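You operate a simulated robot arm through the tools that you are given. There is no shell and no other tool. Be economical: measure what you need, move in short steps, check, and stop when the job is done.

Carry out the task below with a simulated two-armed robot. There is one attempt and no reset: what you move stays moved.

JOB
On the coin bench top, fold the polishing cloth in half and then in half again.
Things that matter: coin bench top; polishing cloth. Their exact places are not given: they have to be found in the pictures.

Only the result counts: the job must be done as asked and must still hold three seconds after the hand-in. Knocking over, shifting, dropping, spilling or breaking anything else fails it. Flat cloth is picked up by pressing the open fingertips on it (5 to 10 N) and closing them slowly along it; thin cloth reads only 2 to 8 mm in the jaws.

ROBOT AND FRAMES
Two 7-joint arms with two-finger grippers on one trunk, on a base that drives. Base frame: it is fixed to the floor where the robot stands at the start and does not move with it; the origin is under the middle of the robot, x ahead of it, y to its left, z up; the surface under the hand at the start is at about z = 760. Units: mm, degrees, N and s.
The left shoulder is at the start at [78, 151, 888], the right one opposite. With the tool pointing down near the work surface each hand reaches from about 220 to 780 mm from the robot's upright axis, wherever it stands, measured 20 degrees to its own side. Places, roughly: coin bench top [500, 300, 800]. Payload 2.54 kg a hand.
The TCP of each hand is the grasp point between the finger pads, 30 mm short of the fingertips. In the tool frame z runs along the fingers and y along their closing line. The gripper opens to 116 mm. The gripper's body begins 95 mm behind the TCP.
Orientation is that of the tool frame in the base frame, as [roll, pitch, yaw] about the fixed x, y, z axes, in that order (R = Rz(yaw) Ry(pitch) Rx(roll)). With the fingers straight down and closing along the base's y, the tool's x points along the base's -x, its y along +y and its z along -z.

CONTROLS
- The arms move only by the tool apply_moves. It takes "left_increments", "right_increments" or both (then of equal length, played together; a hand with none holds still); each is text: rows parted by semicolons, each of 6 numbers parted by spaces: the shift along the tool's x, y, z in units of 30 mm (1.0 is 30 mm), then the turn, a rotation vector about the tool's x, y, z in units of 6 degrees (1.0 is 6 degrees). In form: tx ty tz wx wy wz; .... A call has 1 to 10 rows; each row shifts and turns the commanded pose from where the row before left it, along the tool's axes as they then stand. "left_grip" and "right_grip" are, for a hand that has rows, the gripper command, from -1 (shut) to 1 (fully open), values between in proportion, set as the call begins (left out, the last holds). A call with a number of a shift or a turn outside -1 to 1 is refused whole. Rows are played at 5 a second. More than 50 mm and 8.6 degrees between two rows, or a gripper value outside its range, and nothing of the call is played. A pose out of reach is approached as far as the arm can. The call stops where the force on the tool passes 40 N (or 10 N more than at its start, if that is more) or the arm is blocked; 0.2 s more then pass. The fingers move at their own pace (about 72 mm/s each) and stop on an object; they squeeze with about 33 N. The grip force told is the motor's: it shows also when the fingers shut on nothing. Time passes only in rows, and 0.2 s behind the last, so rows that do not move let the fingers close. It gives the time, the measured TCP pose, the force on the tool (base axes), the opening and the grip force at its end, in the units of the frame above (readings bear some noise), with the torque about the TCP (base axes, N m) and any sound that the robot's microphone picked up.
- Cameras (640 x 400 px; columns grow to the right, rows downward): "scene" is now at [161.8, -3.5, 1024.4]; the picture's right is [-0.05, -1.00, 0.00], its down [-0.42, 0.02, -0.91] and it looks along [0.91, -0.05, -0.42] (base axes); focal length 214 px, centre (320, 200). "left" rides on the left gripper at [69, 15, -122] in its tool frame; the picture's right is [-0.22, 0.98, 0.00], its down [-0.83, -0.18, -0.53] and it looks along [-0.52, -0.11, 0.85] (tool axes); focal length 251 px, centre (320, 200). "right" rides on the right gripper at [69, -15, -122] in its tool frame; the picture's right is [0.21, 0.98, 0.00], its down [-0.83, 0.18, -0.53] and it looks along [-0.52, 0.11, 0.85] (tool axes); focal length 251 px, centre (320, 200).
- get_image(camera): a new picture of that camera. It takes no simulated time.
- move_column(by): slides the trunk up (or, below 0, down) by that many mm; the arms and the scene camera ride with it, the base frame stays. It gives what a move gives, with no picture.
- roll_base(legs): drives the robot by 1 to 6 legs, each [ahead, left, turn to the left] in mm, mm and degrees, along the robot's own axes; the way and the turn of a leg run together, so that a leg with both is an arc; at most 1500 mm and 180 degrees a leg. The arms and the cameras ride along, it lands a little off, and it stops where it bumps. It gives what a move gives.
- head_to(pan, tilt): turns the head with the scene camera to pan (to the left, within 80 degrees either way) and tilt (down, from -29 to 69), counted from straight ahead of the robot. It gives what a move gives.
- locate(camera, pixels): for up to 12 pixels [column, row] of the newest picture of that camera ("zoom" is the newest enlarged one), the place [x, y, z] in the base frame of the surface seen there, good to about 2 mm. It takes no simulated time.
- zoom(camera, box): a new picture of the part [left, top, right, bottom] of that camera's present view, enlarged. It takes no simulated time.
- finish_job(): hands the job in; it is judged then, once.

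Work in short steps. Measure before you move; look again where a grasp or a placing could have gone wrong, and mend it. You have 80 turns and 58 pictures in all, those below and enlarged ones among them. Open the grippers and draw the arms clear of the work before you hand the job in, unless the task says otherwise; then end with one line.

The tools are called after "Call:" as name(argument=value, ...) on one line, values as JSON. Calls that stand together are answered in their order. apply_moves: Moves the arms, as the interface text tells. Its arguments: {"type":"object","properties":{"left_increments":{"type":"string"},"left_grip":{"type":"number"},"right_increments":{"type":"string"},"right_grip":{"type":"number"}},"required":[]} The other tools are called the same way: move_column (by) slides the trunk up or down; roll_base (legs) drives the base; head_to (pan, tilt) turns the head that bears the scene camera; get_image (camera) takes a picture; locate (camera, pixels) gives the place of the surface under pixels of a picture; zoom (camera, box) takes an enlarged picture of a part of a camera's view; finish_job () hands the job in.

At the start:

```text
time: 0.0
left_eef_pos: [421.6, 315.3, 906.7]
left_ee_rot: [180.0, -0.1, -180.0]
left_force: [0.6, 0.7, -0.6]
left_torque: [-0.01, -0.01, 0.0]
left_finger_gap: 116.0
left_gripper_force: 0.1
right_eef_pos: [405.1, -38.5, 928.2]
right_ee_rot: [-179.9, 0.0, 179.9]
right_force: [0.3, -0.4, 0.5]
right_torque: [-0.01, -0.01, 0.01]
right_finger_gap: 116.0
right_gripper_force: 0.0
trunk travel left (down, up): [-125.0, 164.0]
robot x, y, heading: [0.3, 3.1, 0.2]
head pan, tilt: [-3.0, 24.7]
```

scene: 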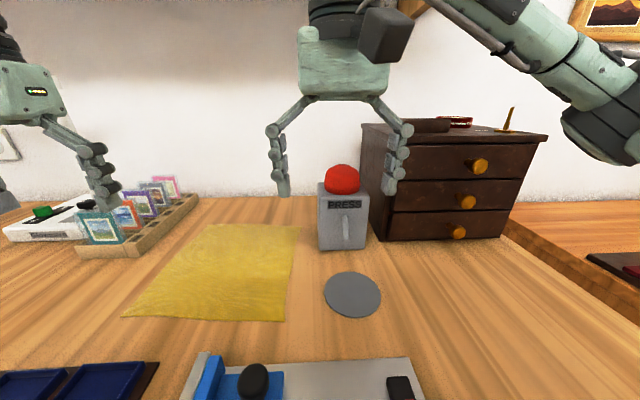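
right: 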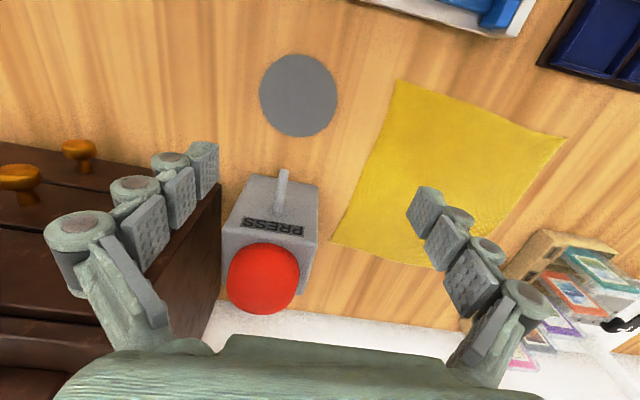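
left: 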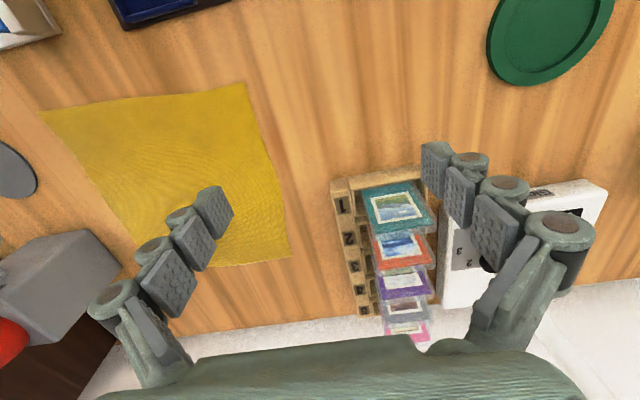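

The yellow cloth shows in the scene picture with corners near (207,224), (299,226), (284,321), (122,317). I measure them and the neighbours.

Call:
locate(camera="scene", pixels=[[208, 226], [298, 228], [283, 319], [126, 316], [220, 270], [342, 215], [352, 295], [135, 245], [100, 240], [205, 355], [90, 370], [190, 195]])

Call:
locate(camera="left", pixels=[[44, 115], [243, 87], [287, 254], [345, 300], [130, 20], [335, 185], [100, 100], [270, 180]])

Call:
zoom(camera="scene", box=[100, 180, 400, 370])

```text
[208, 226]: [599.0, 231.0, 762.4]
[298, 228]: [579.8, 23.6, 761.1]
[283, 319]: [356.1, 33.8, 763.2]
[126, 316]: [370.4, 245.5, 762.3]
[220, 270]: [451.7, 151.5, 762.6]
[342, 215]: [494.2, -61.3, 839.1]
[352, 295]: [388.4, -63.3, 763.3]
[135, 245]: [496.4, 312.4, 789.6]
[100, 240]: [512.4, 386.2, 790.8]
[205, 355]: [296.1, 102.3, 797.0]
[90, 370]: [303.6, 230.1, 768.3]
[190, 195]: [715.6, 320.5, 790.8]
```

```text
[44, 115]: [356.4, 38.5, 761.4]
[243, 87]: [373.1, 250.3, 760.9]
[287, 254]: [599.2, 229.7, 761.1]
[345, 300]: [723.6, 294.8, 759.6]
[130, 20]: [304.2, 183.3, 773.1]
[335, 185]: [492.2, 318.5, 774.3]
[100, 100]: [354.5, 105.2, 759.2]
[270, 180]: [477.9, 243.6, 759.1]
```

```text
2.11 times, centred on (250, 275) of scene
```

zoom: 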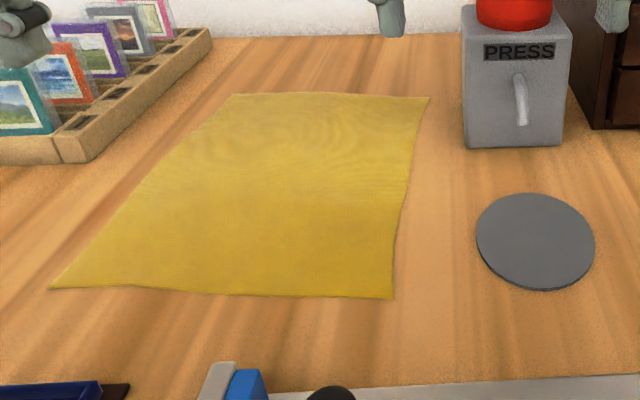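

Cloth corners are about A(368,252), B(355,35), C(582,22) and D(600,232). I check the clearances to the press, the vise and the rack before choosing the fold direction.

Call:
locate(camera="scene", pixels=[[322, 240], [322, 195], [342, 168], [328, 185], [252, 370], [215, 365], [395, 380], [178, 215], [196, 198], [330, 290]])

Call:
locate(camera="right", pixels=[[398, 84], [563, 140], [335, 240], [310, 190], [305, 262], [490, 15], [400, 5]])

```text
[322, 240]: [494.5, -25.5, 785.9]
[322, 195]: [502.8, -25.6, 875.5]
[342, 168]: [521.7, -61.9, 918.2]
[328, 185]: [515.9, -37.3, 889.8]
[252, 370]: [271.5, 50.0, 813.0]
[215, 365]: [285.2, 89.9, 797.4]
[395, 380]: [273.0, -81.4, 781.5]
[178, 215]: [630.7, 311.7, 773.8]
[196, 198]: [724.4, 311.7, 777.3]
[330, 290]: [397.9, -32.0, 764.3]
```

```text
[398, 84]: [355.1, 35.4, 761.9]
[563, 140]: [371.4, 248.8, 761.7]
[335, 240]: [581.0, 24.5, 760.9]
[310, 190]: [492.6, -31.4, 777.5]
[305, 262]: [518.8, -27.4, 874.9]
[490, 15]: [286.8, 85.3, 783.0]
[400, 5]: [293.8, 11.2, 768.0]
```

The press's left face is at y=-25, so the right grip at y≈60 clears it. I'll fold near edge to far edge with both hands, going first above the near corners with jaws part open.

Call:
apply_moves(left_increments=".372 -.725 0 0 0 0;.372 -.725 0 0 0 0;.372 -.725 0 0 0 0;.372 -.725 0 0 0 0;0 0 .711 0 0 0;0 0 .711 0 0 0;0 0 .711 0 0 0;0 0 .711 0 0 0;0 0 .711 0 0 0;0 0 0 0 0 0", right_increments=".334 .821 0 0 0 0;.334 .821 0 0 0 0;.334 .821 0 0 0 0;.334 .821 0 0 0 0;0 0 .854 0 0 0;0 0 .854 0 0 0;0 0 .854 0 0 0;0 0 .854 0 0 0;0 0 .854 0 0 0;0 0 0 0 0 0", left_grip=-0.38, right_grip=-0.38)

Call:
get_image(camera="left")

Call:
get_image(camera="right")

```text
time: 2.2
left_eef_pos: [379.2, 226.5, 799.1]
left_ee_rot: [180.0, 0.0, -179.9]
left_force: [-0.5, -0.3, -0.3]
left_torque: [0.01, 0.02, -0.02]
left_finger_gap: 36.2
left_gripper_force: 0.1
right_eef_pos: [363.7, 58.2, 800.1]
right_ee_rot: [179.9, 0.0, -180.0]
right_force: [-0.4, -0.3, 0.5]
right_torque: [0.03, -0.01, 0.02]
right_finger_gap: 35.8
right_gripper_force: 0.0
trunk travel left (down, up): [-125.0, 164.0]
robot x, y, heading: [-0.7, 2.5, 0.4]
head pan, tilt: [-3.0, 24.7]
```

```text
53 pictures are left
```

left: 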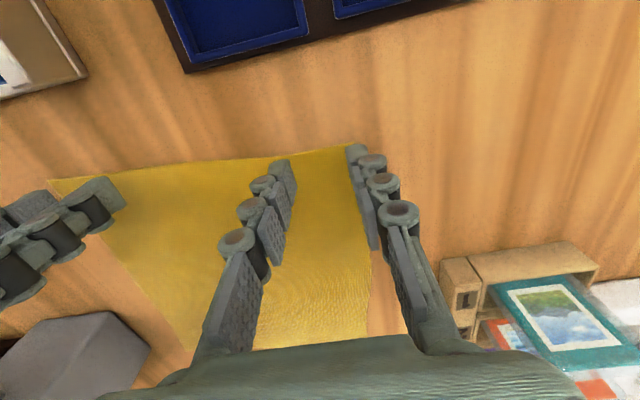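

```text
52 pictures are left
```

right: 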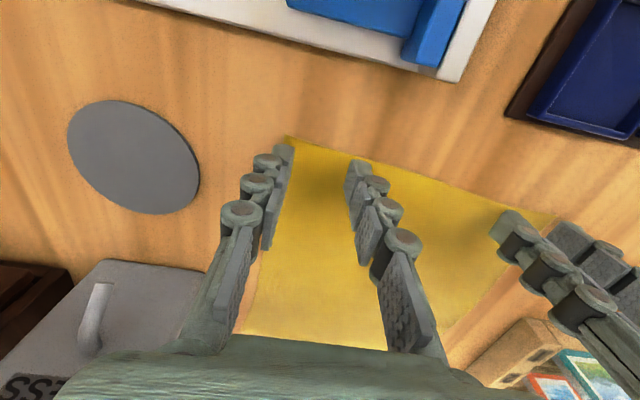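

Outer fingers sit right at the corners; I shift both hands 6 mm inward and press down gently.

Call:
apply_moves(left_increments="0 -.2 0 0 0 0;0 0 .15 0 0 0;0 0 .13 0 0 0;0 0 0 0 0 0", right_increments="0 .2 0 0 0 0;0 0 .15 0 0 0;0 0 .15 0 0 0;0 0 0 0 0 0")

```text
time: 3.2
left_eef_pos: [377.1, 221.5, 792.5]
left_ee_rot: [180.0, -0.1, -179.9]
left_force: [0.3, -0.3, 0.2]
left_torque: [0.0, -0.01, 0.01]
left_finger_gap: 36.0
left_gripper_force: 0.0
right_eef_pos: [366.0, 64.1, 792.5]
right_ee_rot: [-180.0, 0.0, -180.0]
right_force: [-0.1, 1.0, -0.2]
right_torque: [0.01, 0.02, -0.03]
right_finger_gap: 36.1
right_gripper_force: 0.2
trunk travel left (down, up): [-125.0, 164.0]
robot x, y, heading: [-1.0, 0.4, -0.1]
head pan, tilt: [-3.0, 24.7]
```

No contact yet at z≈792; I lower a few mm more.

Call:
apply_moves(left_increments="0 0 .07 0 0 0;0 0 .07 0 0 0;0 0 0 0 0 0", right_increments="0 0 .07 0 0 0;0 0 .07 0 0 0;0 0 0 0 0 0")

```text
time: 4.0
left_eef_pos: [377.3, 220.6, 790.7]
left_ee_rot: [179.9, 0.4, -179.9]
left_force: [-0.6, -0.6, 26.5]
left_torque: [0.01, 0.05, -0.07]
left_finger_gap: 36.8
left_gripper_force: 3.9
right_eef_pos: [365.6, 66.0, 789.9]
right_ee_rot: [179.8, 0.3, 179.9]
right_force: [5.0, -1.1, 27.1]
right_torque: [-0.11, -0.09, -0.01]
right_finger_gap: 37.1
right_gripper_force: 4.6
trunk travel left (down, up): [-125.0, 164.0]
robot x, y, heading: [0.1, 1.6, -0.2]
head pan, tilt: [-3.0, 24.7]
```

Contact at ~26 N, too much; I ease up about 1.5 mm.

Call:
apply_moves(left_increments="0 0 -.05 0 0 0;0 0 0 0 0 0", right_increments="0 0 -.05 0 0 0;0 0 0 0 0 0")

```text
time: 4.6
left_eef_pos: [377.5, 221.2, 790.9]
left_ee_rot: [-179.9, 0.2, -179.9]
left_force: [3.1, -0.9, 16.6]
left_torque: [-0.25, -0.07, 0.04]
left_finger_gap: 37.1
left_gripper_force: 1.1
right_eef_pos: [364.2, 65.6, 791.0]
right_ee_rot: [180.0, 0.1, -179.9]
right_force: [2.3, 1.1, 23.5]
right_torque: [0.24, -0.04, -0.03]
right_finger_gap: 36.9
right_gripper_force: 3.4
trunk travel left (down, up): [-125.0, 164.0]
robot x, y, heading: [1.9, 1.3, 0.1]
head pan, tilt: [-3.0, 24.7]
```

Call:
apply_moves(left_increments="0 0 -.04 0 0 0;0 0 0 0 0 0", right_increments="0 0 -.06 0 0 0;0 0 0 0 0 0")

```text
time: 5.2
left_eef_pos: [375.1, 221.4, 790.6]
left_ee_rot: [179.9, 0.0, -179.9]
left_force: [1.8, -1.2, 12.0]
left_torque: [-0.21, -0.08, 0.03]
left_finger_gap: 36.1
left_gripper_force: 0.1
right_eef_pos: [364.3, 66.0, 790.0]
right_ee_rot: [180.0, 0.0, 179.9]
right_force: [0.7, 1.7, 10.3]
right_torque: [0.15, -0.04, 0.01]
right_finger_gap: 36.8
right_gripper_force: 0.1
trunk travel left (down, up): [-125.0, 164.0]
robot x, y, heading: [-3.5, -1.1, 0.0]
head pan, tilt: [-3.0, 24.7]
```

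Forces are ~10-12 N. I close the jaws in steps.

Call:
apply_moves(left_increments="0 0 -.02 0 0 0;0 0 0 0 0 0", right_increments="0 0 0 0 0 0;0 0 0 0 0 0", left_grip=-0.55, right_grip=-0.55)

Call:
apply_moves(left_increments="0 0 0 0 0 0;0 0 0 0 0 0", right_increments="0 0 0 0 0 0;0 0 0 0 0 0", left_grip=-0.75, right_grip=-0.75)

Call:
apply_moves(left_increments="0 0 0 0 0 0;0 0 0 0 0 0;0 0 0 0 0 0", right_increments="0 0 0 0 0 0;0 0 0 0 0 0;0 0 0 0 0 0", left_grip=-1, right_grip=-1)

Call:
get_image(camera="left")

Call:
get_image(camera="right")

```text
time: 5.8
left_eef_pos: [376.5, 222.2, 790.6]
left_ee_rot: [-180.0, 0.0, -179.9]
left_force: [-0.4, -0.7, 5.0]
left_torque: [-0.02, 0.01, -0.03]
left_finger_gap: 25.1
left_gripper_force: 0.1
right_eef_pos: [364.9, 65.9, 790.5]
right_ee_rot: [-180.0, -0.1, -179.8]
right_force: [-1.1, -0.2, 7.0]
right_torque: [0.02, 0.04, -0.01]
right_finger_gap: 25.6
right_gripper_force: 0.1
trunk travel left (down, up): [-125.0, 164.0]
robot x, y, heading: [-0.1, 0.9, -0.2]
head pan, tilt: [-3.0, 24.7]
```

```text
time: 6.4
left_eef_pos: [377.2, 221.8, 791.0]
left_ee_rot: [180.0, 0.1, -179.9]
left_force: [0.7, 0.9, -1.1]
left_torque: [-0.01, -0.01, 0.0]
left_finger_gap: 14.5
left_gripper_force: 0.0
right_eef_pos: [365.5, 65.3, 789.5]
right_ee_rot: [179.9, 0.1, -180.0]
right_force: [-0.1, 0.7, 0.4]
right_torque: [0.0, -0.01, -0.02]
right_finger_gap: 14.2
right_gripper_force: 0.0
trunk travel left (down, up): [-125.0, 164.0]
robot x, y, heading: [0.2, 0.6, -0.1]
head pan, tilt: [-3.0, 24.7]
```

```text
time: 7.2
left_eef_pos: [376.9, 221.3, 790.8]
left_ee_rot: [-180.0, 0.1, 180.0]
left_force: [0.0, 0.4, 0.3]
left_torque: [-0.03, 0.01, -0.01]
left_finger_gap: 0.1
left_gripper_force: 28.5
right_eef_pos: [365.6, 65.7, 791.6]
right_ee_rot: [-180.0, 0.0, 179.9]
right_force: [0.4, 0.6, -1.8]
right_torque: [0.0, 0.0, 0.01]
right_finger_gap: 3.3
right_gripper_force: 30.1
trunk travel left (down, up): [-125.0, 164.0]
robot x, y, heading: [-0.4, -3.1, -0.3]
head pan, tilt: [-3.0, 24.7]
```

```text
51 pictures are left
```

left: 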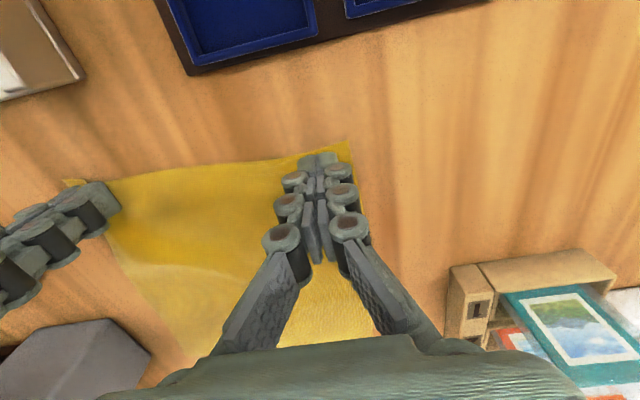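

```text
50 pictures are left
```

right: 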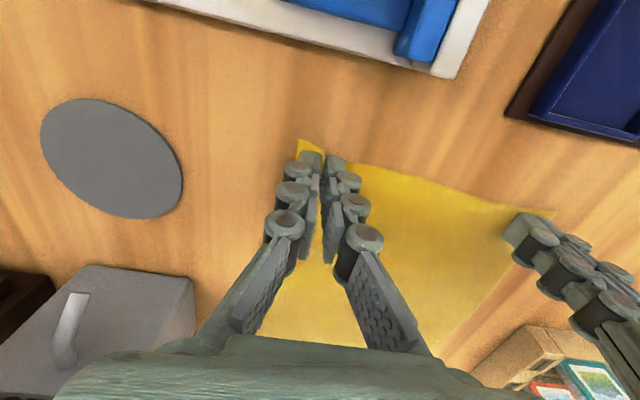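

The right jaw holds cloth (3.3 mm); the left missed (0.1). I lift the left a little, reopen, and press again.

Call:
apply_moves(left_increments="0 0 -.25 0 0 0;0 0 0 0 0 0;0 0 0 0 0 0;0 0 .15 0 0 0;0 0 .12 0 0 0;0 0 0 0 0 0", left_grip=-0.45)

```text
time: 8.6
left_eef_pos: [378.2, 221.4, 792.2]
left_ee_rot: [-180.0, 0.2, -179.9]
left_force: [-0.1, 0.0, 1.9]
left_torque: [-0.03, -0.01, 0.0]
left_finger_gap: 31.6
left_gripper_force: 0.1
right_eef_pos: [364.9, 65.2, 791.3]
right_ee_rot: [-180.0, 0.0, -180.0]
right_force: [0.3, -0.3, -0.8]
right_torque: [0.02, 0.0, 0.02]
right_finger_gap: 3.4
right_gripper_force: 30.2
trunk travel left (down, up): [-125.0, 164.0]
robot x, y, heading: [2.3, 0.2, 0.0]
head pan, tilt: [-3.0, 24.7]
```

Touching lightly (1.9 N); I press about 1.5 mm further, then close while following down slightly.

Call:
apply_moves(left_increments="0 0 .05 0 0 0;0 0 0 0 0 0")

Call:
apply_moves(left_increments="0 0 .02 0 0 0;0 0 0 0 0 0", left_grip=-0.65)

```text
time: 9.2
left_eef_pos: [377.4, 221.8, 789.7]
left_ee_rot: [-180.0, 0.2, -179.9]
left_force: [0.0, 0.5, 17.4]
left_torque: [-0.05, 0.01, 0.01]
left_finger_gap: 32.1
left_gripper_force: 3.4
right_eef_pos: [364.6, 65.0, 791.9]
right_ee_rot: [-180.0, 0.2, 180.0]
right_force: [-0.7, -0.1, 2.1]
right_torque: [0.13, 0.01, 0.02]
right_finger_gap: 0.0
right_gripper_force: 26.0
trunk travel left (down, up): [-125.0, 164.0]
robot x, y, heading: [-0.8, -0.4, 0.0]
head pan, tilt: [-3.0, 24.7]
```

```text
time: 9.8
left_eef_pos: [378.2, 221.0, 790.2]
left_ee_rot: [180.0, 0.2, -179.9]
left_force: [1.1, -1.7, 20.7]
left_torque: [-0.28, -0.07, 0.04]
left_finger_gap: 21.1
left_gripper_force: 0.0
right_eef_pos: [365.3, 64.6, 791.9]
right_ee_rot: [179.9, 0.1, -180.0]
right_force: [-0.1, 2.7, -1.6]
right_torque: [0.06, 0.0, 0.01]
right_finger_gap: 5.1
right_gripper_force: 38.0
trunk travel left (down, up): [-125.0, 164.0]
robot x, y, heading: [-0.5, -3.2, 0.1]
head pan, tilt: [-3.0, 24.7]
```

Pressing force 20 N and jaws closing at 21 mm; I ease slightly and close further.

Call:
apply_moves(left_increments="0 0 -.02 0 0 0;0 0 0 0 0 0", left_grip=-0.8)

Call:
apply_moves(left_increments="0 0 0 0 0 0;0 0 0 0 0 0;0 0 0 0 0 0", left_grip=-1)

Call:
get_image(camera="left")

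```text
time: 10.4
left_eef_pos: [376.5, 221.9, 790.0]
left_ee_rot: [-179.9, 0.0, -179.9]
left_force: [1.2, -2.2, 17.4]
left_torque: [-0.23, 0.0, 0.05]
left_finger_gap: 10.6
left_gripper_force: 0.0
right_eef_pos: [363.7, 66.1, 790.7]
right_ee_rot: [179.9, 0.1, 179.9]
right_force: [-0.3, 2.2, -0.8]
right_torque: [-0.03, -0.02, 0.05]
right_finger_gap: 4.2
right_gripper_force: 34.2
trunk travel left (down, up): [-125.0, 164.0]
robot x, y, heading: [-3.1, -1.3, -0.1]
head pan, tilt: [-3.0, 24.7]
```

```text
time: 11.2
left_eef_pos: [376.6, 221.8, 788.9]
left_ee_rot: [180.0, 0.2, -179.8]
left_force: [-1.0, -12.0, 13.9]
left_torque: [-0.32, 0.06, 0.02]
left_finger_gap: 2.9
left_gripper_force: 31.8
right_eef_pos: [364.5, 65.2, 790.2]
right_ee_rot: [179.9, 0.1, 180.0]
right_force: [0.3, 9.4, 0.6]
right_torque: [0.18, -0.01, 0.07]
right_finger_gap: 3.1
right_gripper_force: 35.6
trunk travel left (down, up): [-125.0, 164.0]
robot x, y, heading: [0.2, -3.3, 0.1]
head pan, tilt: [-3.0, 24.7]
```

```text
49 pictures are left
```

left: 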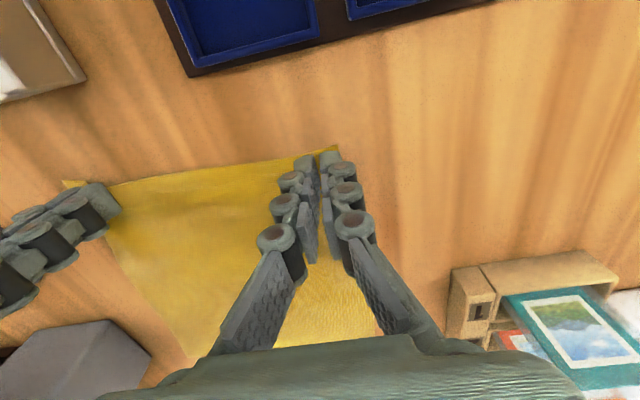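

Both jaws hold (2.9 and 3.1 mm), with slight tension along y. I relax inward 4 mm each and lift along an arc to mid-fold.

Call:
apply_moves(left_increments="0 -.13 -.2 0 0 0;-.167 -.05 -.633 0 0 0;-.433 -.05 -.767 0 0 0;-.6 -.05 -.6 0 0 0;-.8 -.05 -.467 0 0 0;-.933 -.05 -.2 0 0 0;0 0 0 0 0 0", right_increments="0 .13 -.2 0 0 0;-.167 -.05 -.633 0 0 0;-.433 -.05 -.767 0 0 0;-.6 -.05 -.6 0 0 0;-.8 -.05 -.467 0 0 0;-.933 -.05 -.2 0 0 0;0 0 0 0 0 0")

Call:
get_image(camera="scene")

Call:
locate(camera="scene", pixels=[[240, 150], [290, 196], [245, 198]])

```text
time: 12.8
left_eef_pos: [465.3, 210.0, 875.3]
left_ee_rot: [180.0, 0.1, -179.9]
left_force: [0.1, -2.6, 1.1]
left_torque: [0.15, -0.02, 0.01]
left_finger_gap: 0.0
left_gripper_force: 25.1
right_eef_pos: [454.4, 61.8, 877.2]
right_ee_rot: [180.0, -0.1, -180.0]
right_force: [-1.3, -0.6, -0.6]
right_torque: [0.27, 0.08, 0.02]
right_finger_gap: 3.9
right_gripper_force: 40.3
trunk travel left (down, up): [-125.0, 164.0]
robot x, y, heading: [-2.1, 3.1, -0.3]
head pan, tilt: [-3.0, 24.7]
```

```text
48 pictures are left
```

scene: 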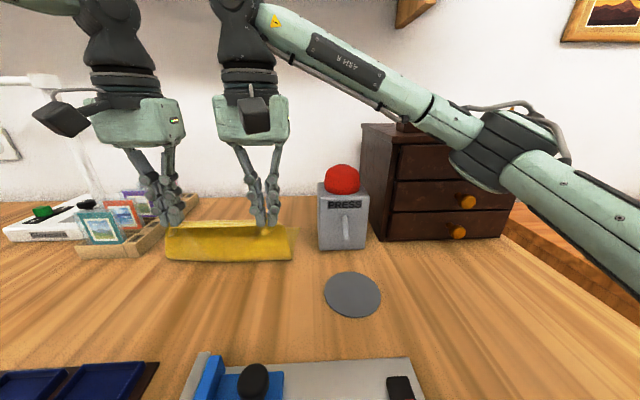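

```text
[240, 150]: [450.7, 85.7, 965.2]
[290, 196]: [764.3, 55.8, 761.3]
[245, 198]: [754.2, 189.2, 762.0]
```

The cloth is raised by both hands, and the wall is near x≈770, so the tilt must stay moderate. I zoom to verify the left grip.

Call:
zoom(camera="scene", box=[130, 130, 330, 280])

```text
2.67 times, centred on (230, 205) of scene
```

zoom: 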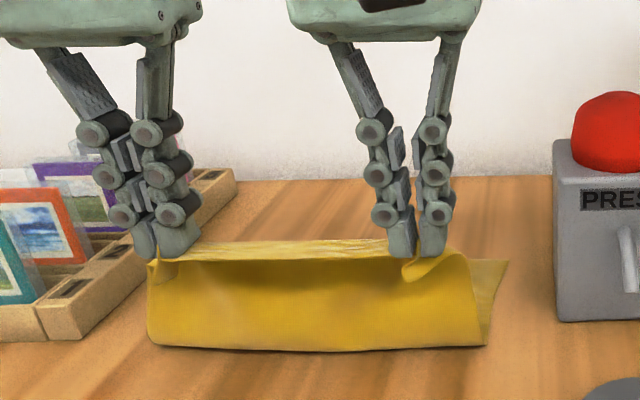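

Both grips hold the near edge up. I continue the arc to the far edge, tilting the fingers about 21° backward, well short of the wall.

Call:
apply_moves(left_increments="-.887 -.045 .067 0 .5 0;-.893 -.045 .16 0 .5 0;-.858 -.045 .319 0 .5 0;-.76 -.045 .43 0 .5 0;-.7 -.045 .475 0 .5 0;-.496 -.045 .368 0 .5 0;-.294 -.045 .202 0 .5 0;0 0 0 0 0 0", right_increments="-.887 -.045 .067 0 .5 0;-.893 -.045 .16 0 .5 0;-.858 -.045 .319 0 .5 0;-.76 -.045 .43 0 .5 0;-.7 -.045 .475 0 .5 0;-.496 -.045 .368 0 .5 0;-.294 -.045 .202 0 .5 0;0 0 0 0 0 0")

Call:
zoom(camera="scene", box=[130, 110, 370, 280])

```text
time: 14.6
left_eef_pos: [569.2, 216.8, 795.7]
left_ee_rot: [-179.4, -20.7, 179.8]
left_force: [5.3, -30.3, 0.0]
left_torque: [-0.76, -0.14, 0.57]
left_finger_gap: 2.4
left_gripper_force: 31.8
left hand out of reach, approached as far as the arm can: row 6, 7
right_eef_pos: [586.8, 55.3, 799.1]
right_ee_rot: [179.7, -21.0, -179.6]
right_force: [-5.2, 30.6, 0.0]
right_torque: [0.9, 0.16, -0.21]
right_finger_gap: 3.9
right_gripper_force: 32.8
trunk travel left (down, up): [-125.0, 164.0]
robot x, y, heading: [1.1, -0.4, 0.1]
head pan, tilt: [-3.0, 24.7]
```

```text
2.35 times, centred on (250, 195) of scene
```

zoom: 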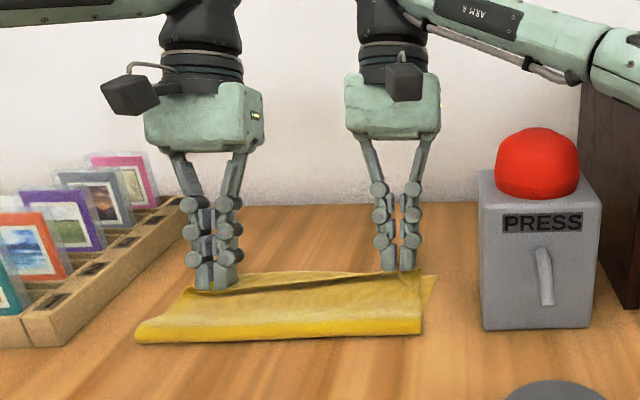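

The left hand reached its limit at (569,217) because of the tilt, leaving 30 N of tension. I take most of the tilt out of the left hand so it can reach its commanded spot.

Call:
apply_moves(left_increments=".105 0 0 0 -1 0;.105 0 0 0 -1 0;.105 0 0 0 -1 0;0 0 0 0 0 0")

```text
time: 15.6
left_eef_pos: [560.1, 217.9, 798.3]
left_ee_rot: [-179.6, -2.8, 179.9]
left_force: [5.4, -29.8, 0.2]
left_torque: [-0.83, -0.13, 0.32]
left_finger_gap: 2.2
left_gripper_force: 31.8
right_eef_pos: [588.0, 54.4, 799.4]
right_ee_rot: [179.7, -21.0, -179.9]
right_force: [-4.9, 30.0, 1.3]
right_torque: [0.87, 0.15, -0.29]
right_finger_gap: 4.3
right_gripper_force: 32.6
trunk travel left (down, up): [-125.0, 164.0]
robot x, y, heading: [2.2, -0.4, 0.2]
head pan, tilt: [-3.0, 24.7]
```

The tilt is out; the left hand now needs about +30 mm in x and -17 mm in y to reach its spot and relieve the tension.

Call:
apply_moves(left_increments="-.1 -.4 -.05 0 0 0;-.45 -.17 0 0 0 0;-.43 0 0 0 0 0;0 0 0 0 0 0")

Call:
zoom(camera="scene", box=[130, 130, 330, 260])

```text
time: 16.6
left_eef_pos: [588.6, 204.1, 797.8]
left_ee_rot: [179.9, -3.0, -180.0]
left_force: [1.3, -8.1, -0.5]
left_torque: [-0.21, 0.02, 0.06]
left_finger_gap: 3.1
left_gripper_force: 37.0
right_eef_pos: [587.1, 51.1, 799.3]
right_ee_rot: [179.9, -21.1, 179.9]
right_force: [1.3, 7.5, 1.8]
right_torque: [0.08, 0.0, -0.05]
right_finger_gap: 0.4
right_gripper_force: 28.5
trunk travel left (down, up): [-125.0, 164.0]
robot x, y, heading: [-4.1, -1.5, -0.1]
head pan, tilt: [-3.0, 24.7]
```

```text
3.08 times, centred on (230, 195) of scene
```

zoom: 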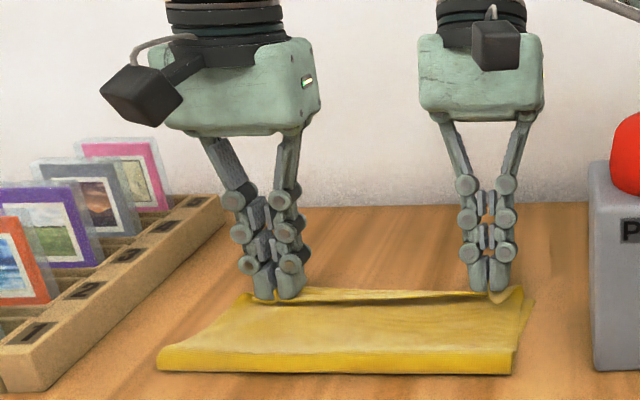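

The fold looks square, so I lower the tips onto the cloth and open the jaws part way.

Call:
apply_moves(left_increments="-.1 0 .13 0 0 0;0 0 0 0 0 0", right_increments="-.15 0 .1 0 0 0;0 0 0 0 0 0")

Call:
apply_moves(left_increments="0 0 0 0 0 0;0 0 0 0 0 0;0 0 -.2 0 0 0;0 0 -.3 0 0 0", right_increments="0 0 0 0 0 0;0 0 0 0 0 0;0 0 -.2 0 0 0;0 0 -.3 0 0 0", left_grip=-0.45, right_grip=-0.5)

Call:
zoom(camera="scene", box=[130, 130, 330, 260])

Call:
get_image(camera="right")

```text
time: 17.2
left_eef_pos: [591.4, 203.3, 792.8]
left_ee_rot: [-180.0, -3.0, -179.9]
left_force: [-0.6, -2.6, -1.2]
left_torque: [0.18, 0.02, 0.04]
left_finger_gap: 4.4
left_gripper_force: 37.1
right_eef_pos: [589.4, 52.1, 793.4]
right_ee_rot: [-180.0, -21.0, -180.0]
right_force: [0.5, 3.0, -0.5]
right_torque: [-0.14, -0.03, 0.05]
right_finger_gap: 4.4
right_gripper_force: 33.9
trunk travel left (down, up): [-125.0, 164.0]
robot x, y, heading: [-0.2, -0.3, -0.1]
head pan, tilt: [-3.0, 24.7]
```

```text
time: 18.2
left_eef_pos: [592.9, 202.9, 810.0]
left_ee_rot: [179.9, -2.9, 180.0]
left_force: [0.0, 1.5, -0.4]
left_torque: [0.01, -0.02, 0.02]
left_finger_gap: 31.9
left_gripper_force: 0.1
right_eef_pos: [595.8, 53.3, 807.5]
right_ee_rot: [179.9, -21.0, 180.0]
right_force: [-0.4, 0.2, -0.9]
right_torque: [0.0, -0.01, -0.01]
right_finger_gap: 29.4
right_gripper_force: 0.0
trunk travel left (down, up): [-125.0, 164.0]
robot x, y, heading: [1.7, -2.2, 0.3]
head pan, tilt: [-3.0, 24.7]
```

```text
3.08 times, centred on (230, 195) of scene
```

zoom: 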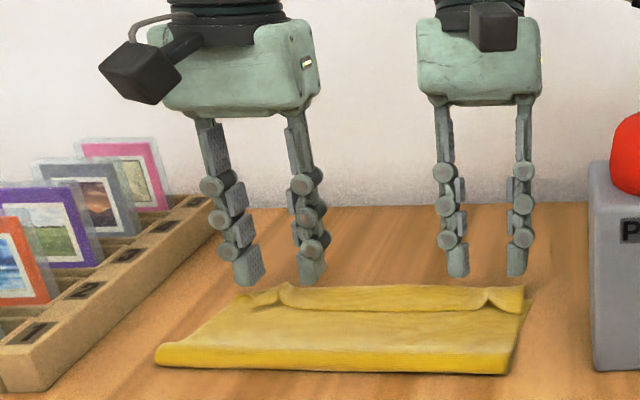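

```text
43 pictures are left
```

right: 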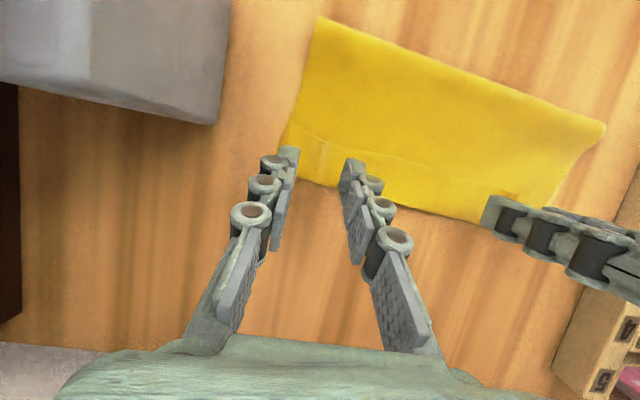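

The fold is down but a thin hem along the top edge seems turned back. I lift both hands clear and look.

Call:
apply_moves(left_increments="0 .3 -1 0 0 0;0 .6 -1 0 0 0;0.5 .6 -1 0 0 0;1 0.5 -1 0 0 0;1 0.5 0 0 0 0;1 0 0 0 0 0", right_increments="0 0 -1 0 -1 0;0 0 -1 0 -1 0;0 0 -1 0 -1 0;1 0 -.8 0 -.5 0;1 0 0 0 0 0;1 -0.3 0 0 0 0")

Call:
zoom(camera="scene", box=[130, 180, 330, 290])

Call:
get_image(camera="left")

Call:
get_image(camera="right")

```text
time: 19.6
left_eef_pos: [493.0, 277.0, 934.0]
left_ee_rot: [-180.0, -2.9, 180.0]
left_force: [0.0, 0.8, -0.2]
left_torque: [0.0, 0.01, -0.06]
left_finger_gap: 32.1
left_gripper_force: 0.1
right_eef_pos: [531.5, 43.2, 922.2]
right_ee_rot: [180.0, 0.1, 179.9]
right_force: [-0.4, -0.3, -0.1]
right_torque: [0.0, -0.03, 0.0]
right_finger_gap: 28.9
right_gripper_force: 0.0
trunk travel left (down, up): [-125.0, 164.0]
robot x, y, heading: [2.5, 3.6, 0.1]
head pan, tilt: [-3.0, 24.7]
```

```text
3.20 times, centred on (230, 235) of scene
```

zoom: 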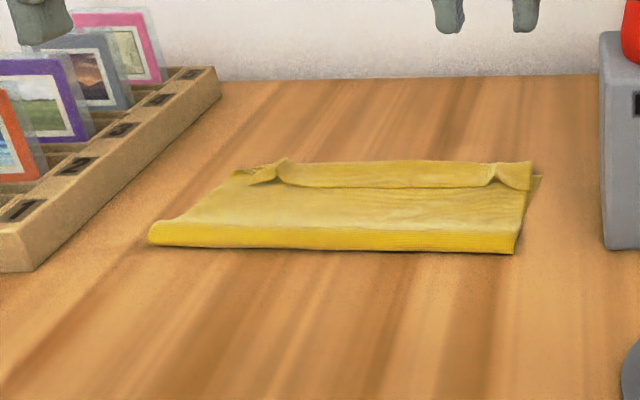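

```text
41 pictures are left
```

left: 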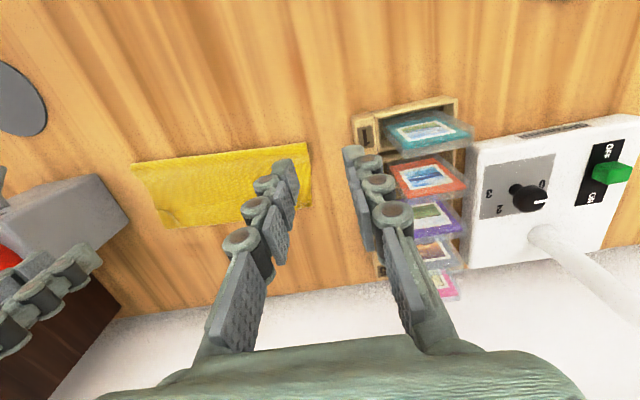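

```text
40 pictures are left
```

right: 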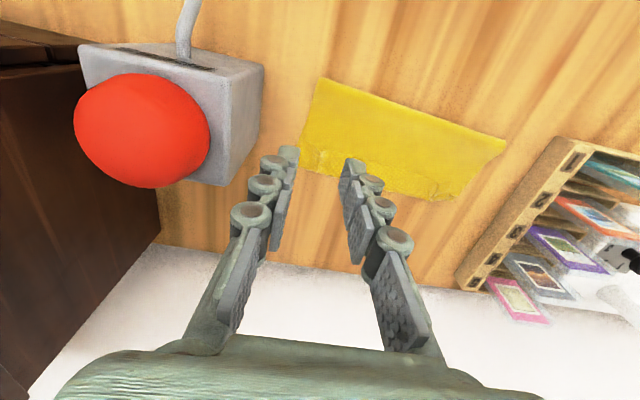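

A narrow hem is turned back between zoom columns 280 and 500; I measure it.

Call:
locate(camera="zoom", pixels=[[318, 100], [325, 200]])

Call:
zoom(camera="scene", box=[170, 215, 310, 265])

Call:
locate(camera="zoom", pixels=[[150, 81], [180, 70], [275, 75], [275, 100], [275, 112], [400, 75], [400, 100], [420, 110], [440, 80], [460, 90], [80, 160], [430, 178]])

```text
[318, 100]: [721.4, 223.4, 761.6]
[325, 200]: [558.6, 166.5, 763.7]
```

```text
4.57 times, centred on (240, 240) of scene
```

zoom: 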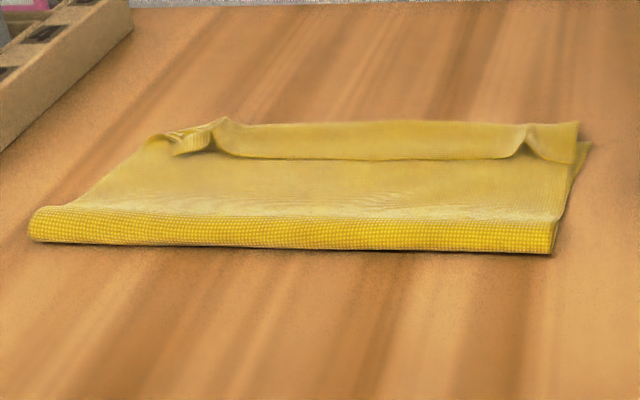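

```text
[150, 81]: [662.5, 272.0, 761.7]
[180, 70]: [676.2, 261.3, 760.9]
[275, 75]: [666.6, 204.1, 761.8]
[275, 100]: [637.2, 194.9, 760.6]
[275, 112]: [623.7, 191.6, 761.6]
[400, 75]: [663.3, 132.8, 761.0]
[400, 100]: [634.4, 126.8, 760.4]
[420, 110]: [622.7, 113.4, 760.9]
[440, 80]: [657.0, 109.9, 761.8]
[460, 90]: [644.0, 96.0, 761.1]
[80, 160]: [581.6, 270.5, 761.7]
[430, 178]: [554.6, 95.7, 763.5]
```

Call:
locate(camera="zoom", pixels=[[300, 127], [300, 140], [300, 155], [300, 165], [450, 127], [450, 152], [170, 138], [220, 122], [574, 128], [588, 145], [545, 245], [40, 215]])

```text
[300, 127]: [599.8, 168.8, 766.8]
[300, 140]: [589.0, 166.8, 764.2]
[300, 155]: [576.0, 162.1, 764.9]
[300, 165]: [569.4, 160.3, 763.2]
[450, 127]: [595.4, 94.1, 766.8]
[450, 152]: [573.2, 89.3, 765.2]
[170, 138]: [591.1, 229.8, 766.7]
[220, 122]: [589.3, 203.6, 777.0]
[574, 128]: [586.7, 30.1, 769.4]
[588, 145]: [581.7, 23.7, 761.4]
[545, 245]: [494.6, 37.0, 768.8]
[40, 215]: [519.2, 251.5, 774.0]
```

Hem of ~25 mm is turned back (x 574–600), and the near fold line (x≈495–519) lies ~25 mm too far forward. I'll press closed fingertips on the top layer at x≈545 and drag it back toward me; first I come down just above it.

Call:
apply_moves(left_increments="-.6 -.8 0 0 -.5 0;-.6 -.8 0 0 0 0;-.53 -.8 0 0 0 0;0 0 .93 0 0 0;0 0 .93 0 0 0;0 0 .93 0 0 0;0 0 .93 0 0 0;0 0 .5 0 0 0;0 0 0 0 0 0", right_increments="-.15 .3 0 0 0 0;-.15 .3 0 0 0 0;-.15 .03 0 0 0 0;0 0 .9 0 0 0;0 0 .9 0 0 0;0 0 .9 0 0 0;0 0 .7 0 0 0;0 0 .47 0 0 0;0 0 0 0 0 0", left_grip=-1, right_grip=-1)

```text
time: 21.6
left_eef_pos: [546.2, 205.1, 804.5]
left_ee_rot: [-180.0, 0.1, -179.9]
left_force: [-0.7, 0.4, 0.6]
left_torque: [-0.05, 0.0, 0.0]
left_finger_gap: 0.1
left_gripper_force: 28.8
right_eef_pos: [543.1, 64.5, 802.2]
right_ee_rot: [180.0, 0.0, 179.9]
right_force: [0.3, 0.3, -0.6]
right_torque: [0.01, 0.01, 0.01]
right_finger_gap: 0.1
right_gripper_force: 28.6
trunk travel left (down, up): [-125.0, 164.0]
robot x, y, heading: [-0.9, 2.3, -0.3]
head pan, tilt: [-3.0, 24.7]
```

Next I lower to contact.

Call:
apply_moves(left_increments="0 0 .2 0 0 0;0 0 .13 0 0 0;0 0 0 0 0 0", right_increments="0 0 .13 0 0 0;0 0 .13 0 0 0;0 0 0 0 0 0")

```text
time: 22.4
left_eef_pos: [546.5, 204.9, 795.6]
left_ee_rot: [179.9, 0.0, -179.9]
left_force: [-0.9, -0.5, -0.2]
left_torque: [-0.01, 0.04, -0.01]
left_finger_gap: 0.2
left_gripper_force: 28.9
right_eef_pos: [542.5, 64.0, 796.2]
right_ee_rot: [179.9, 0.0, 180.0]
right_force: [-0.3, 0.5, -0.1]
right_torque: [0.0, -0.03, 0.0]
right_finger_gap: 0.0
right_gripper_force: 28.5
trunk travel left (down, up): [-125.0, 164.0]
robot x, y, heading: [-1.1, 0.0, 0.1]
head pan, tilt: [-3.0, 24.7]
```

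Call:
apply_moves(left_increments="0 0 .07 0 0 0;0 0 .05 0 0 0;0 0 0 0 0 0", right_increments="0 0 .07 0 0 0;0 0 .06 0 0 0;0 0 0 0 0 0")

```text
time: 23.2
left_eef_pos: [546.2, 205.6, 793.3]
left_ee_rot: [-180.0, 0.0, -179.9]
left_force: [0.0, 0.4, 0.2]
left_torque: [-0.01, -0.06, 0.02]
left_finger_gap: 0.0
left_gripper_force: 28.8
right_eef_pos: [543.1, 62.4, 792.0]
right_ee_rot: [-179.9, -0.2, 180.0]
right_force: [-0.3, -0.5, -0.2]
right_torque: [-0.04, -0.02, 0.0]
right_finger_gap: 0.0
right_gripper_force: 28.8
trunk travel left (down, up): [-125.0, 164.0]
robot x, y, heading: [0.5, -4.6, -0.2]
head pan, tilt: [-3.0, 24.7]
```

Call:
apply_moves(left_increments="0 0 .07 0 0 0;0 0 0 0 0 0", right_increments="0 0 .06 0 0 0;0 0 0 0 0 0")

```text
time: 23.8
left_eef_pos: [546.7, 205.8, 791.6]
left_ee_rot: [179.9, 0.0, -179.8]
left_force: [-0.8, 0.5, -0.1]
left_torque: [0.01, -0.02, 0.03]
left_finger_gap: 0.0
left_gripper_force: 28.5
right_eef_pos: [544.3, 63.1, 791.1]
right_ee_rot: [-180.0, 0.0, 179.9]
right_force: [0.3, -0.2, 0.3]
right_torque: [-0.02, 0.03, 0.0]
right_finger_gap: 0.0
right_gripper_force: 28.9
trunk travel left (down, up): [-125.0, 164.0]
robot x, y, heading: [0.2, -1.1, 0.0]
head pan, tilt: [-3.0, 24.7]
```

Call:
apply_moves(left_increments="0 0 .06 0 0 0;0 0 0 0 0 0", right_increments="0 0 .06 0 0 0;0 0 0 0 0 0")

```text
time: 24.4
left_eef_pos: [545.7, 204.2, 788.6]
left_ee_rot: [180.0, 0.2, -180.0]
left_force: [0.6, 0.2, 2.8]
left_torque: [0.04, 0.01, 0.0]
left_finger_gap: 0.0
left_gripper_force: 28.3
right_eef_pos: [543.9, 62.3, 787.7]
right_ee_rot: [-179.9, -0.1, 180.0]
right_force: [-0.9, 0.2, -0.9]
right_torque: [0.01, -0.04, 0.0]
right_finger_gap: 0.0
right_gripper_force: 28.6
trunk travel left (down, up): [-125.0, 164.0]
robot x, y, heading: [-1.4, -4.2, -0.0]
head pan, tilt: [-3.0, 24.7]
```

Left just touches at z≈788; I add a little press and drag 12 mm toward me as a trial.

Call:
apply_moves(left_increments="0 0 .03 0 0 0;.1 0 0 0 0 0;.15 0 0 0 0 0;.15 0 0 0 0 0;0 0 0 0 0 0", right_increments="0 0 .06 0 0 0;.1 0 0 0 0 0;.15 0 0 0 0 0;.15 0 0 0 0 0;0 0 0 0 0 0")

Call:
zoom(camera="scene", box=[150, 190, 330, 280])

```text
time: 25.6
left_eef_pos: [533.7, 205.8, 789.2]
left_ee_rot: [180.0, 0.2, -179.7]
left_force: [1.5, -1.5, 6.8]
left_torque: [-0.02, -0.06, 0.04]
left_finger_gap: 0.0
left_gripper_force: 28.5
right_eef_pos: [531.9, 62.3, 788.3]
right_ee_rot: [-180.0, 0.1, -180.0]
right_force: [2.7, 0.5, 10.2]
right_torque: [0.0, -0.09, 0.0]
right_finger_gap: 0.3
right_gripper_force: 28.4
trunk travel left (down, up): [-125.0, 164.0]
robot x, y, heading: [1.5, 1.3, 0.0]
head pan, tilt: [-3.0, 24.7]
```

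```text
3.56 times, centred on (240, 235) of scene
```

zoom: 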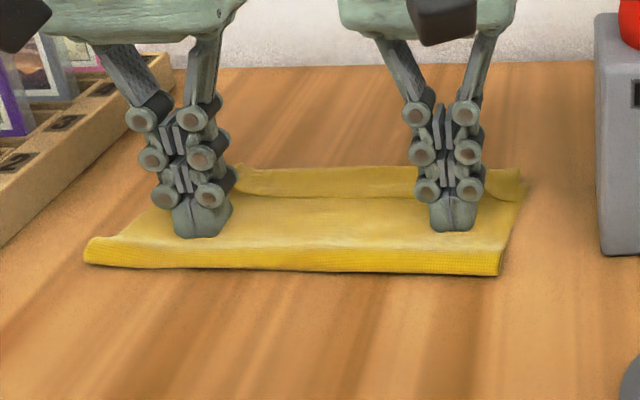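

Call:
locate(camera="zoom", pixels=[[495, 265], [300, 262], [95, 255], [320, 175], [320, 195], [522, 190], [518, 170]])

```text
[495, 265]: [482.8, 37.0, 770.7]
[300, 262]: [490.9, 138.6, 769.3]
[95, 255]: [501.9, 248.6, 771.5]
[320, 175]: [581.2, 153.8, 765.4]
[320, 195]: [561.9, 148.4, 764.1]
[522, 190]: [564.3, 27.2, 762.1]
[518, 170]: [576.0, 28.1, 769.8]
```

The whole strip slid 12 mm without changing its layers. Instead I'll unroll the hem: the right hand anchors at y≈48, while the left goes to y≈185 just behind the lip (x≈562) and sweeps it outward.

Call:
apply_moves(left_increments="0 0 -.2 0 0 0;-.3 -.35 -.1 0 0 0;-.2 -.35 0 0 0 0;0 0 .15 0 0 0;0 0 .13 0 0 0;0 0 0 0 0 0", right_increments="0 0 -.2 0 0 0;.3 -.25 -.1 0 0 0;0.1 -.25 0 0 0 0;0 0 .2 0 0 0;0 0 .12 0 0 0;0 0 0 0 0 0")

```text
time: 27.0
left_eef_pos: [548.2, 183.4, 788.6]
left_ee_rot: [-180.0, 0.1, -179.9]
left_force: [-0.1, -0.9, 0.5]
left_torque: [0.0, -0.01, -0.01]
left_finger_gap: 0.1
left_gripper_force: 28.7
right_eef_pos: [519.6, 48.1, 788.6]
right_ee_rot: [179.9, 0.2, 180.0]
right_force: [-0.5, -0.6, 15.3]
right_torque: [-0.11, -0.01, -0.03]
right_finger_gap: 0.1
right_gripper_force: 28.5
trunk travel left (down, up): [-125.0, 164.0]
robot x, y, heading: [1.7, -2.3, 0.1]
head pan, tilt: [-3.0, 24.7]
```

Right anchors with 15 N and left is at just-touching height; sweep left +x with light press.

Call:
apply_moves(left_increments="-.2 0 .02 0 0 0;-.3 0 0 0 0 0;-.3 0 0 0 0 0;-.3 0 0 0 0 0;-.3 0 0 0 0 0;-.3 0 0 0 0 0;0 0 0 0 0 0")

Call:
zoom(camera="scene", box=[150, 190, 330, 280])

```text
time: 28.6
left_eef_pos: [599.9, 184.9, 789.0]
left_ee_rot: [179.9, 0.2, -179.9]
left_force: [0.1, 0.1, 0.6]
left_torque: [0.02, 0.01, -0.01]
left_finger_gap: 0.0
left_gripper_force: 28.6
right_eef_pos: [519.8, 47.6, 788.6]
right_ee_rot: [179.9, 0.3, 179.9]
right_force: [6.3, 0.3, 29.6]
right_torque: [-0.13, -0.15, 0.01]
right_finger_gap: 0.0
right_gripper_force: 28.2
trunk travel left (down, up): [-125.0, 164.0]
robot x, y, heading: [1.4, 2.2, -0.0]
head pan, tilt: [-3.0, 24.7]
```

```text
3.56 times, centred on (240, 235) of scene
```

zoom: 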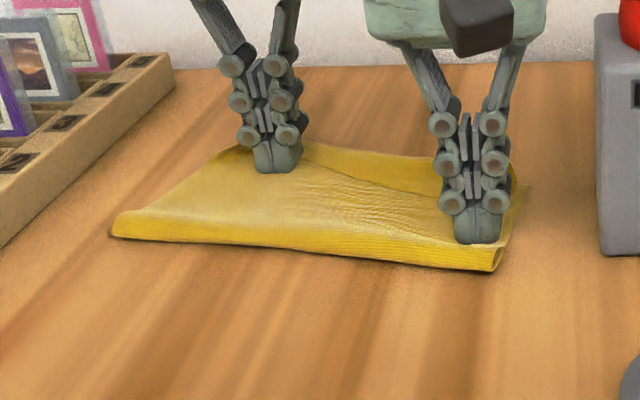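

The left part moved forward with the finger. I lift both hands away to see the state.

Call:
apply_moves(left_increments="0 0 -1 0 0 0;0 0 -1 0 0 0;0 .7 -1 0 0 0;.8 .8 -1 0 0 0;.8 .8 0 0 0 0;.8 0.6 0 0 0 0;0 0 0 0 0 0", right_increments="0 0 -1 0 0 0;0 0 -1 0 0 0;0 0 -1 0 0 0;0 0 -1 0 0 0;-.3 -.3 0 0 0 0;-.3 -.3 0 0 0 0;0 0 0 0 0 0")

Call:
zoom(camera="scene", box=[150, 190, 330, 280])

Call:
zoom(camera="right", box=[250, 20, 570, 220])

```text
time: 30.2
left_eef_pos: [525.6, 272.1, 907.5]
left_ee_rot: [-180.0, 0.0, -179.9]
left_force: [0.7, -0.8, 0.0]
left_torque: [0.01, 0.01, -0.01]
left_finger_gap: 0.0
left_gripper_force: 28.9
right_eef_pos: [537.2, 30.9, 906.6]
right_ee_rot: [180.0, 0.1, -180.0]
right_force: [-0.3, 0.7, 0.1]
right_torque: [-0.02, 0.01, -0.02]
right_finger_gap: 0.2
right_gripper_force: 28.6
trunk travel left (down, up): [-125.0, 164.0]
robot x, y, heading: [2.3, 0.4, 0.0]
head pan, tilt: [-3.0, 24.7]
```

```text
3.56 times, centred on (240, 235) of scene
```

zoom: 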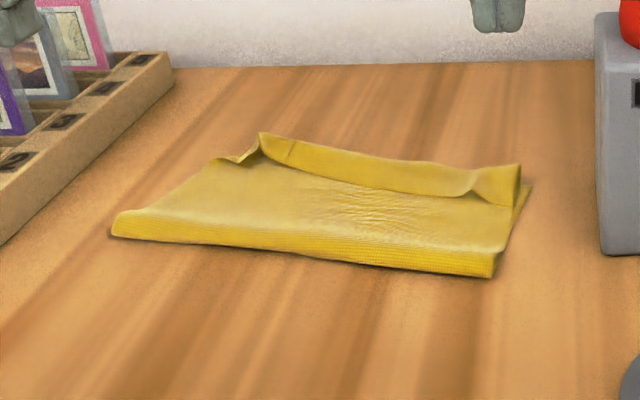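

```text
2.00 times, centred on (410, 120) of right
```

zoom: 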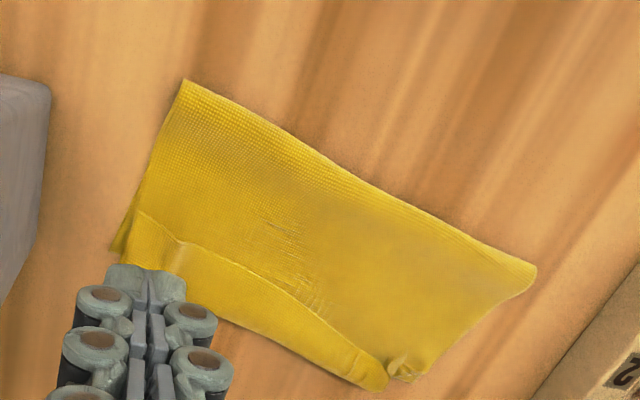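

The hem is still turned back, so the cleanest mend is to unfold (re-grip the two standing puckers at the hem ends and carry them back), then redo with a shallower grip. I locate the puckers.

Call:
zoom(camera="scene", box=[170, 205, 310, 265])

Call:
zoom(camera="left", box=[100, 100, 340, 250])

```text
4.57 times, centred on (240, 235) of scene
```

zoom: 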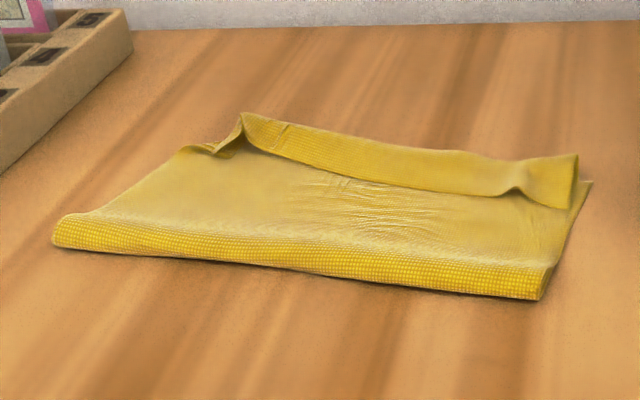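

```text
2.67 times, centred on (220, 175) of left
```

zoom: 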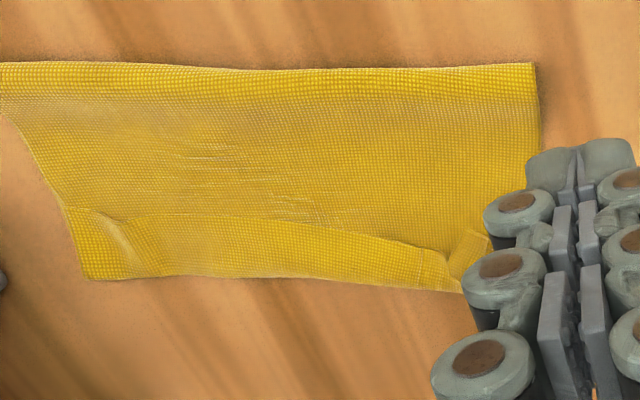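

Call:
locate(camera="zoom", pixels=[[110, 225], [88, 275], [72, 212], [200, 270], [200, 220], [300, 275], [300, 228], [420, 285], [420, 255], [447, 262], [535, 68], [468, 245]])

Call:
locate(camera="scene", pixels=[[222.5, 209.5], [223, 213], [218, 217], [284, 226], [296, 220], [296, 228], [298, 225], [288, 246]])

```text
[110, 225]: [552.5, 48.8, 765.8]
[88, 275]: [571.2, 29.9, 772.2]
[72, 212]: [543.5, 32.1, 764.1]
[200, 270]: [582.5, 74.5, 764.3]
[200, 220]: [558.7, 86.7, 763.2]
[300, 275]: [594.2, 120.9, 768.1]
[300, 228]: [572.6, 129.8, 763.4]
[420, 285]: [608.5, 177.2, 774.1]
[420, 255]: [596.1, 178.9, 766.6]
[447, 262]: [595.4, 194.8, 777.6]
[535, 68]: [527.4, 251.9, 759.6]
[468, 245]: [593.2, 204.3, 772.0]
```

```text
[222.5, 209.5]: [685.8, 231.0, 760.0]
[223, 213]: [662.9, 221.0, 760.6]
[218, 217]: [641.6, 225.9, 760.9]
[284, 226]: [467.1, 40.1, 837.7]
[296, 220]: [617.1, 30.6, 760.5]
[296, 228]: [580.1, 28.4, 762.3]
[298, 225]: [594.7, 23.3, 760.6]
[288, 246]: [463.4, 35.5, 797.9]
```

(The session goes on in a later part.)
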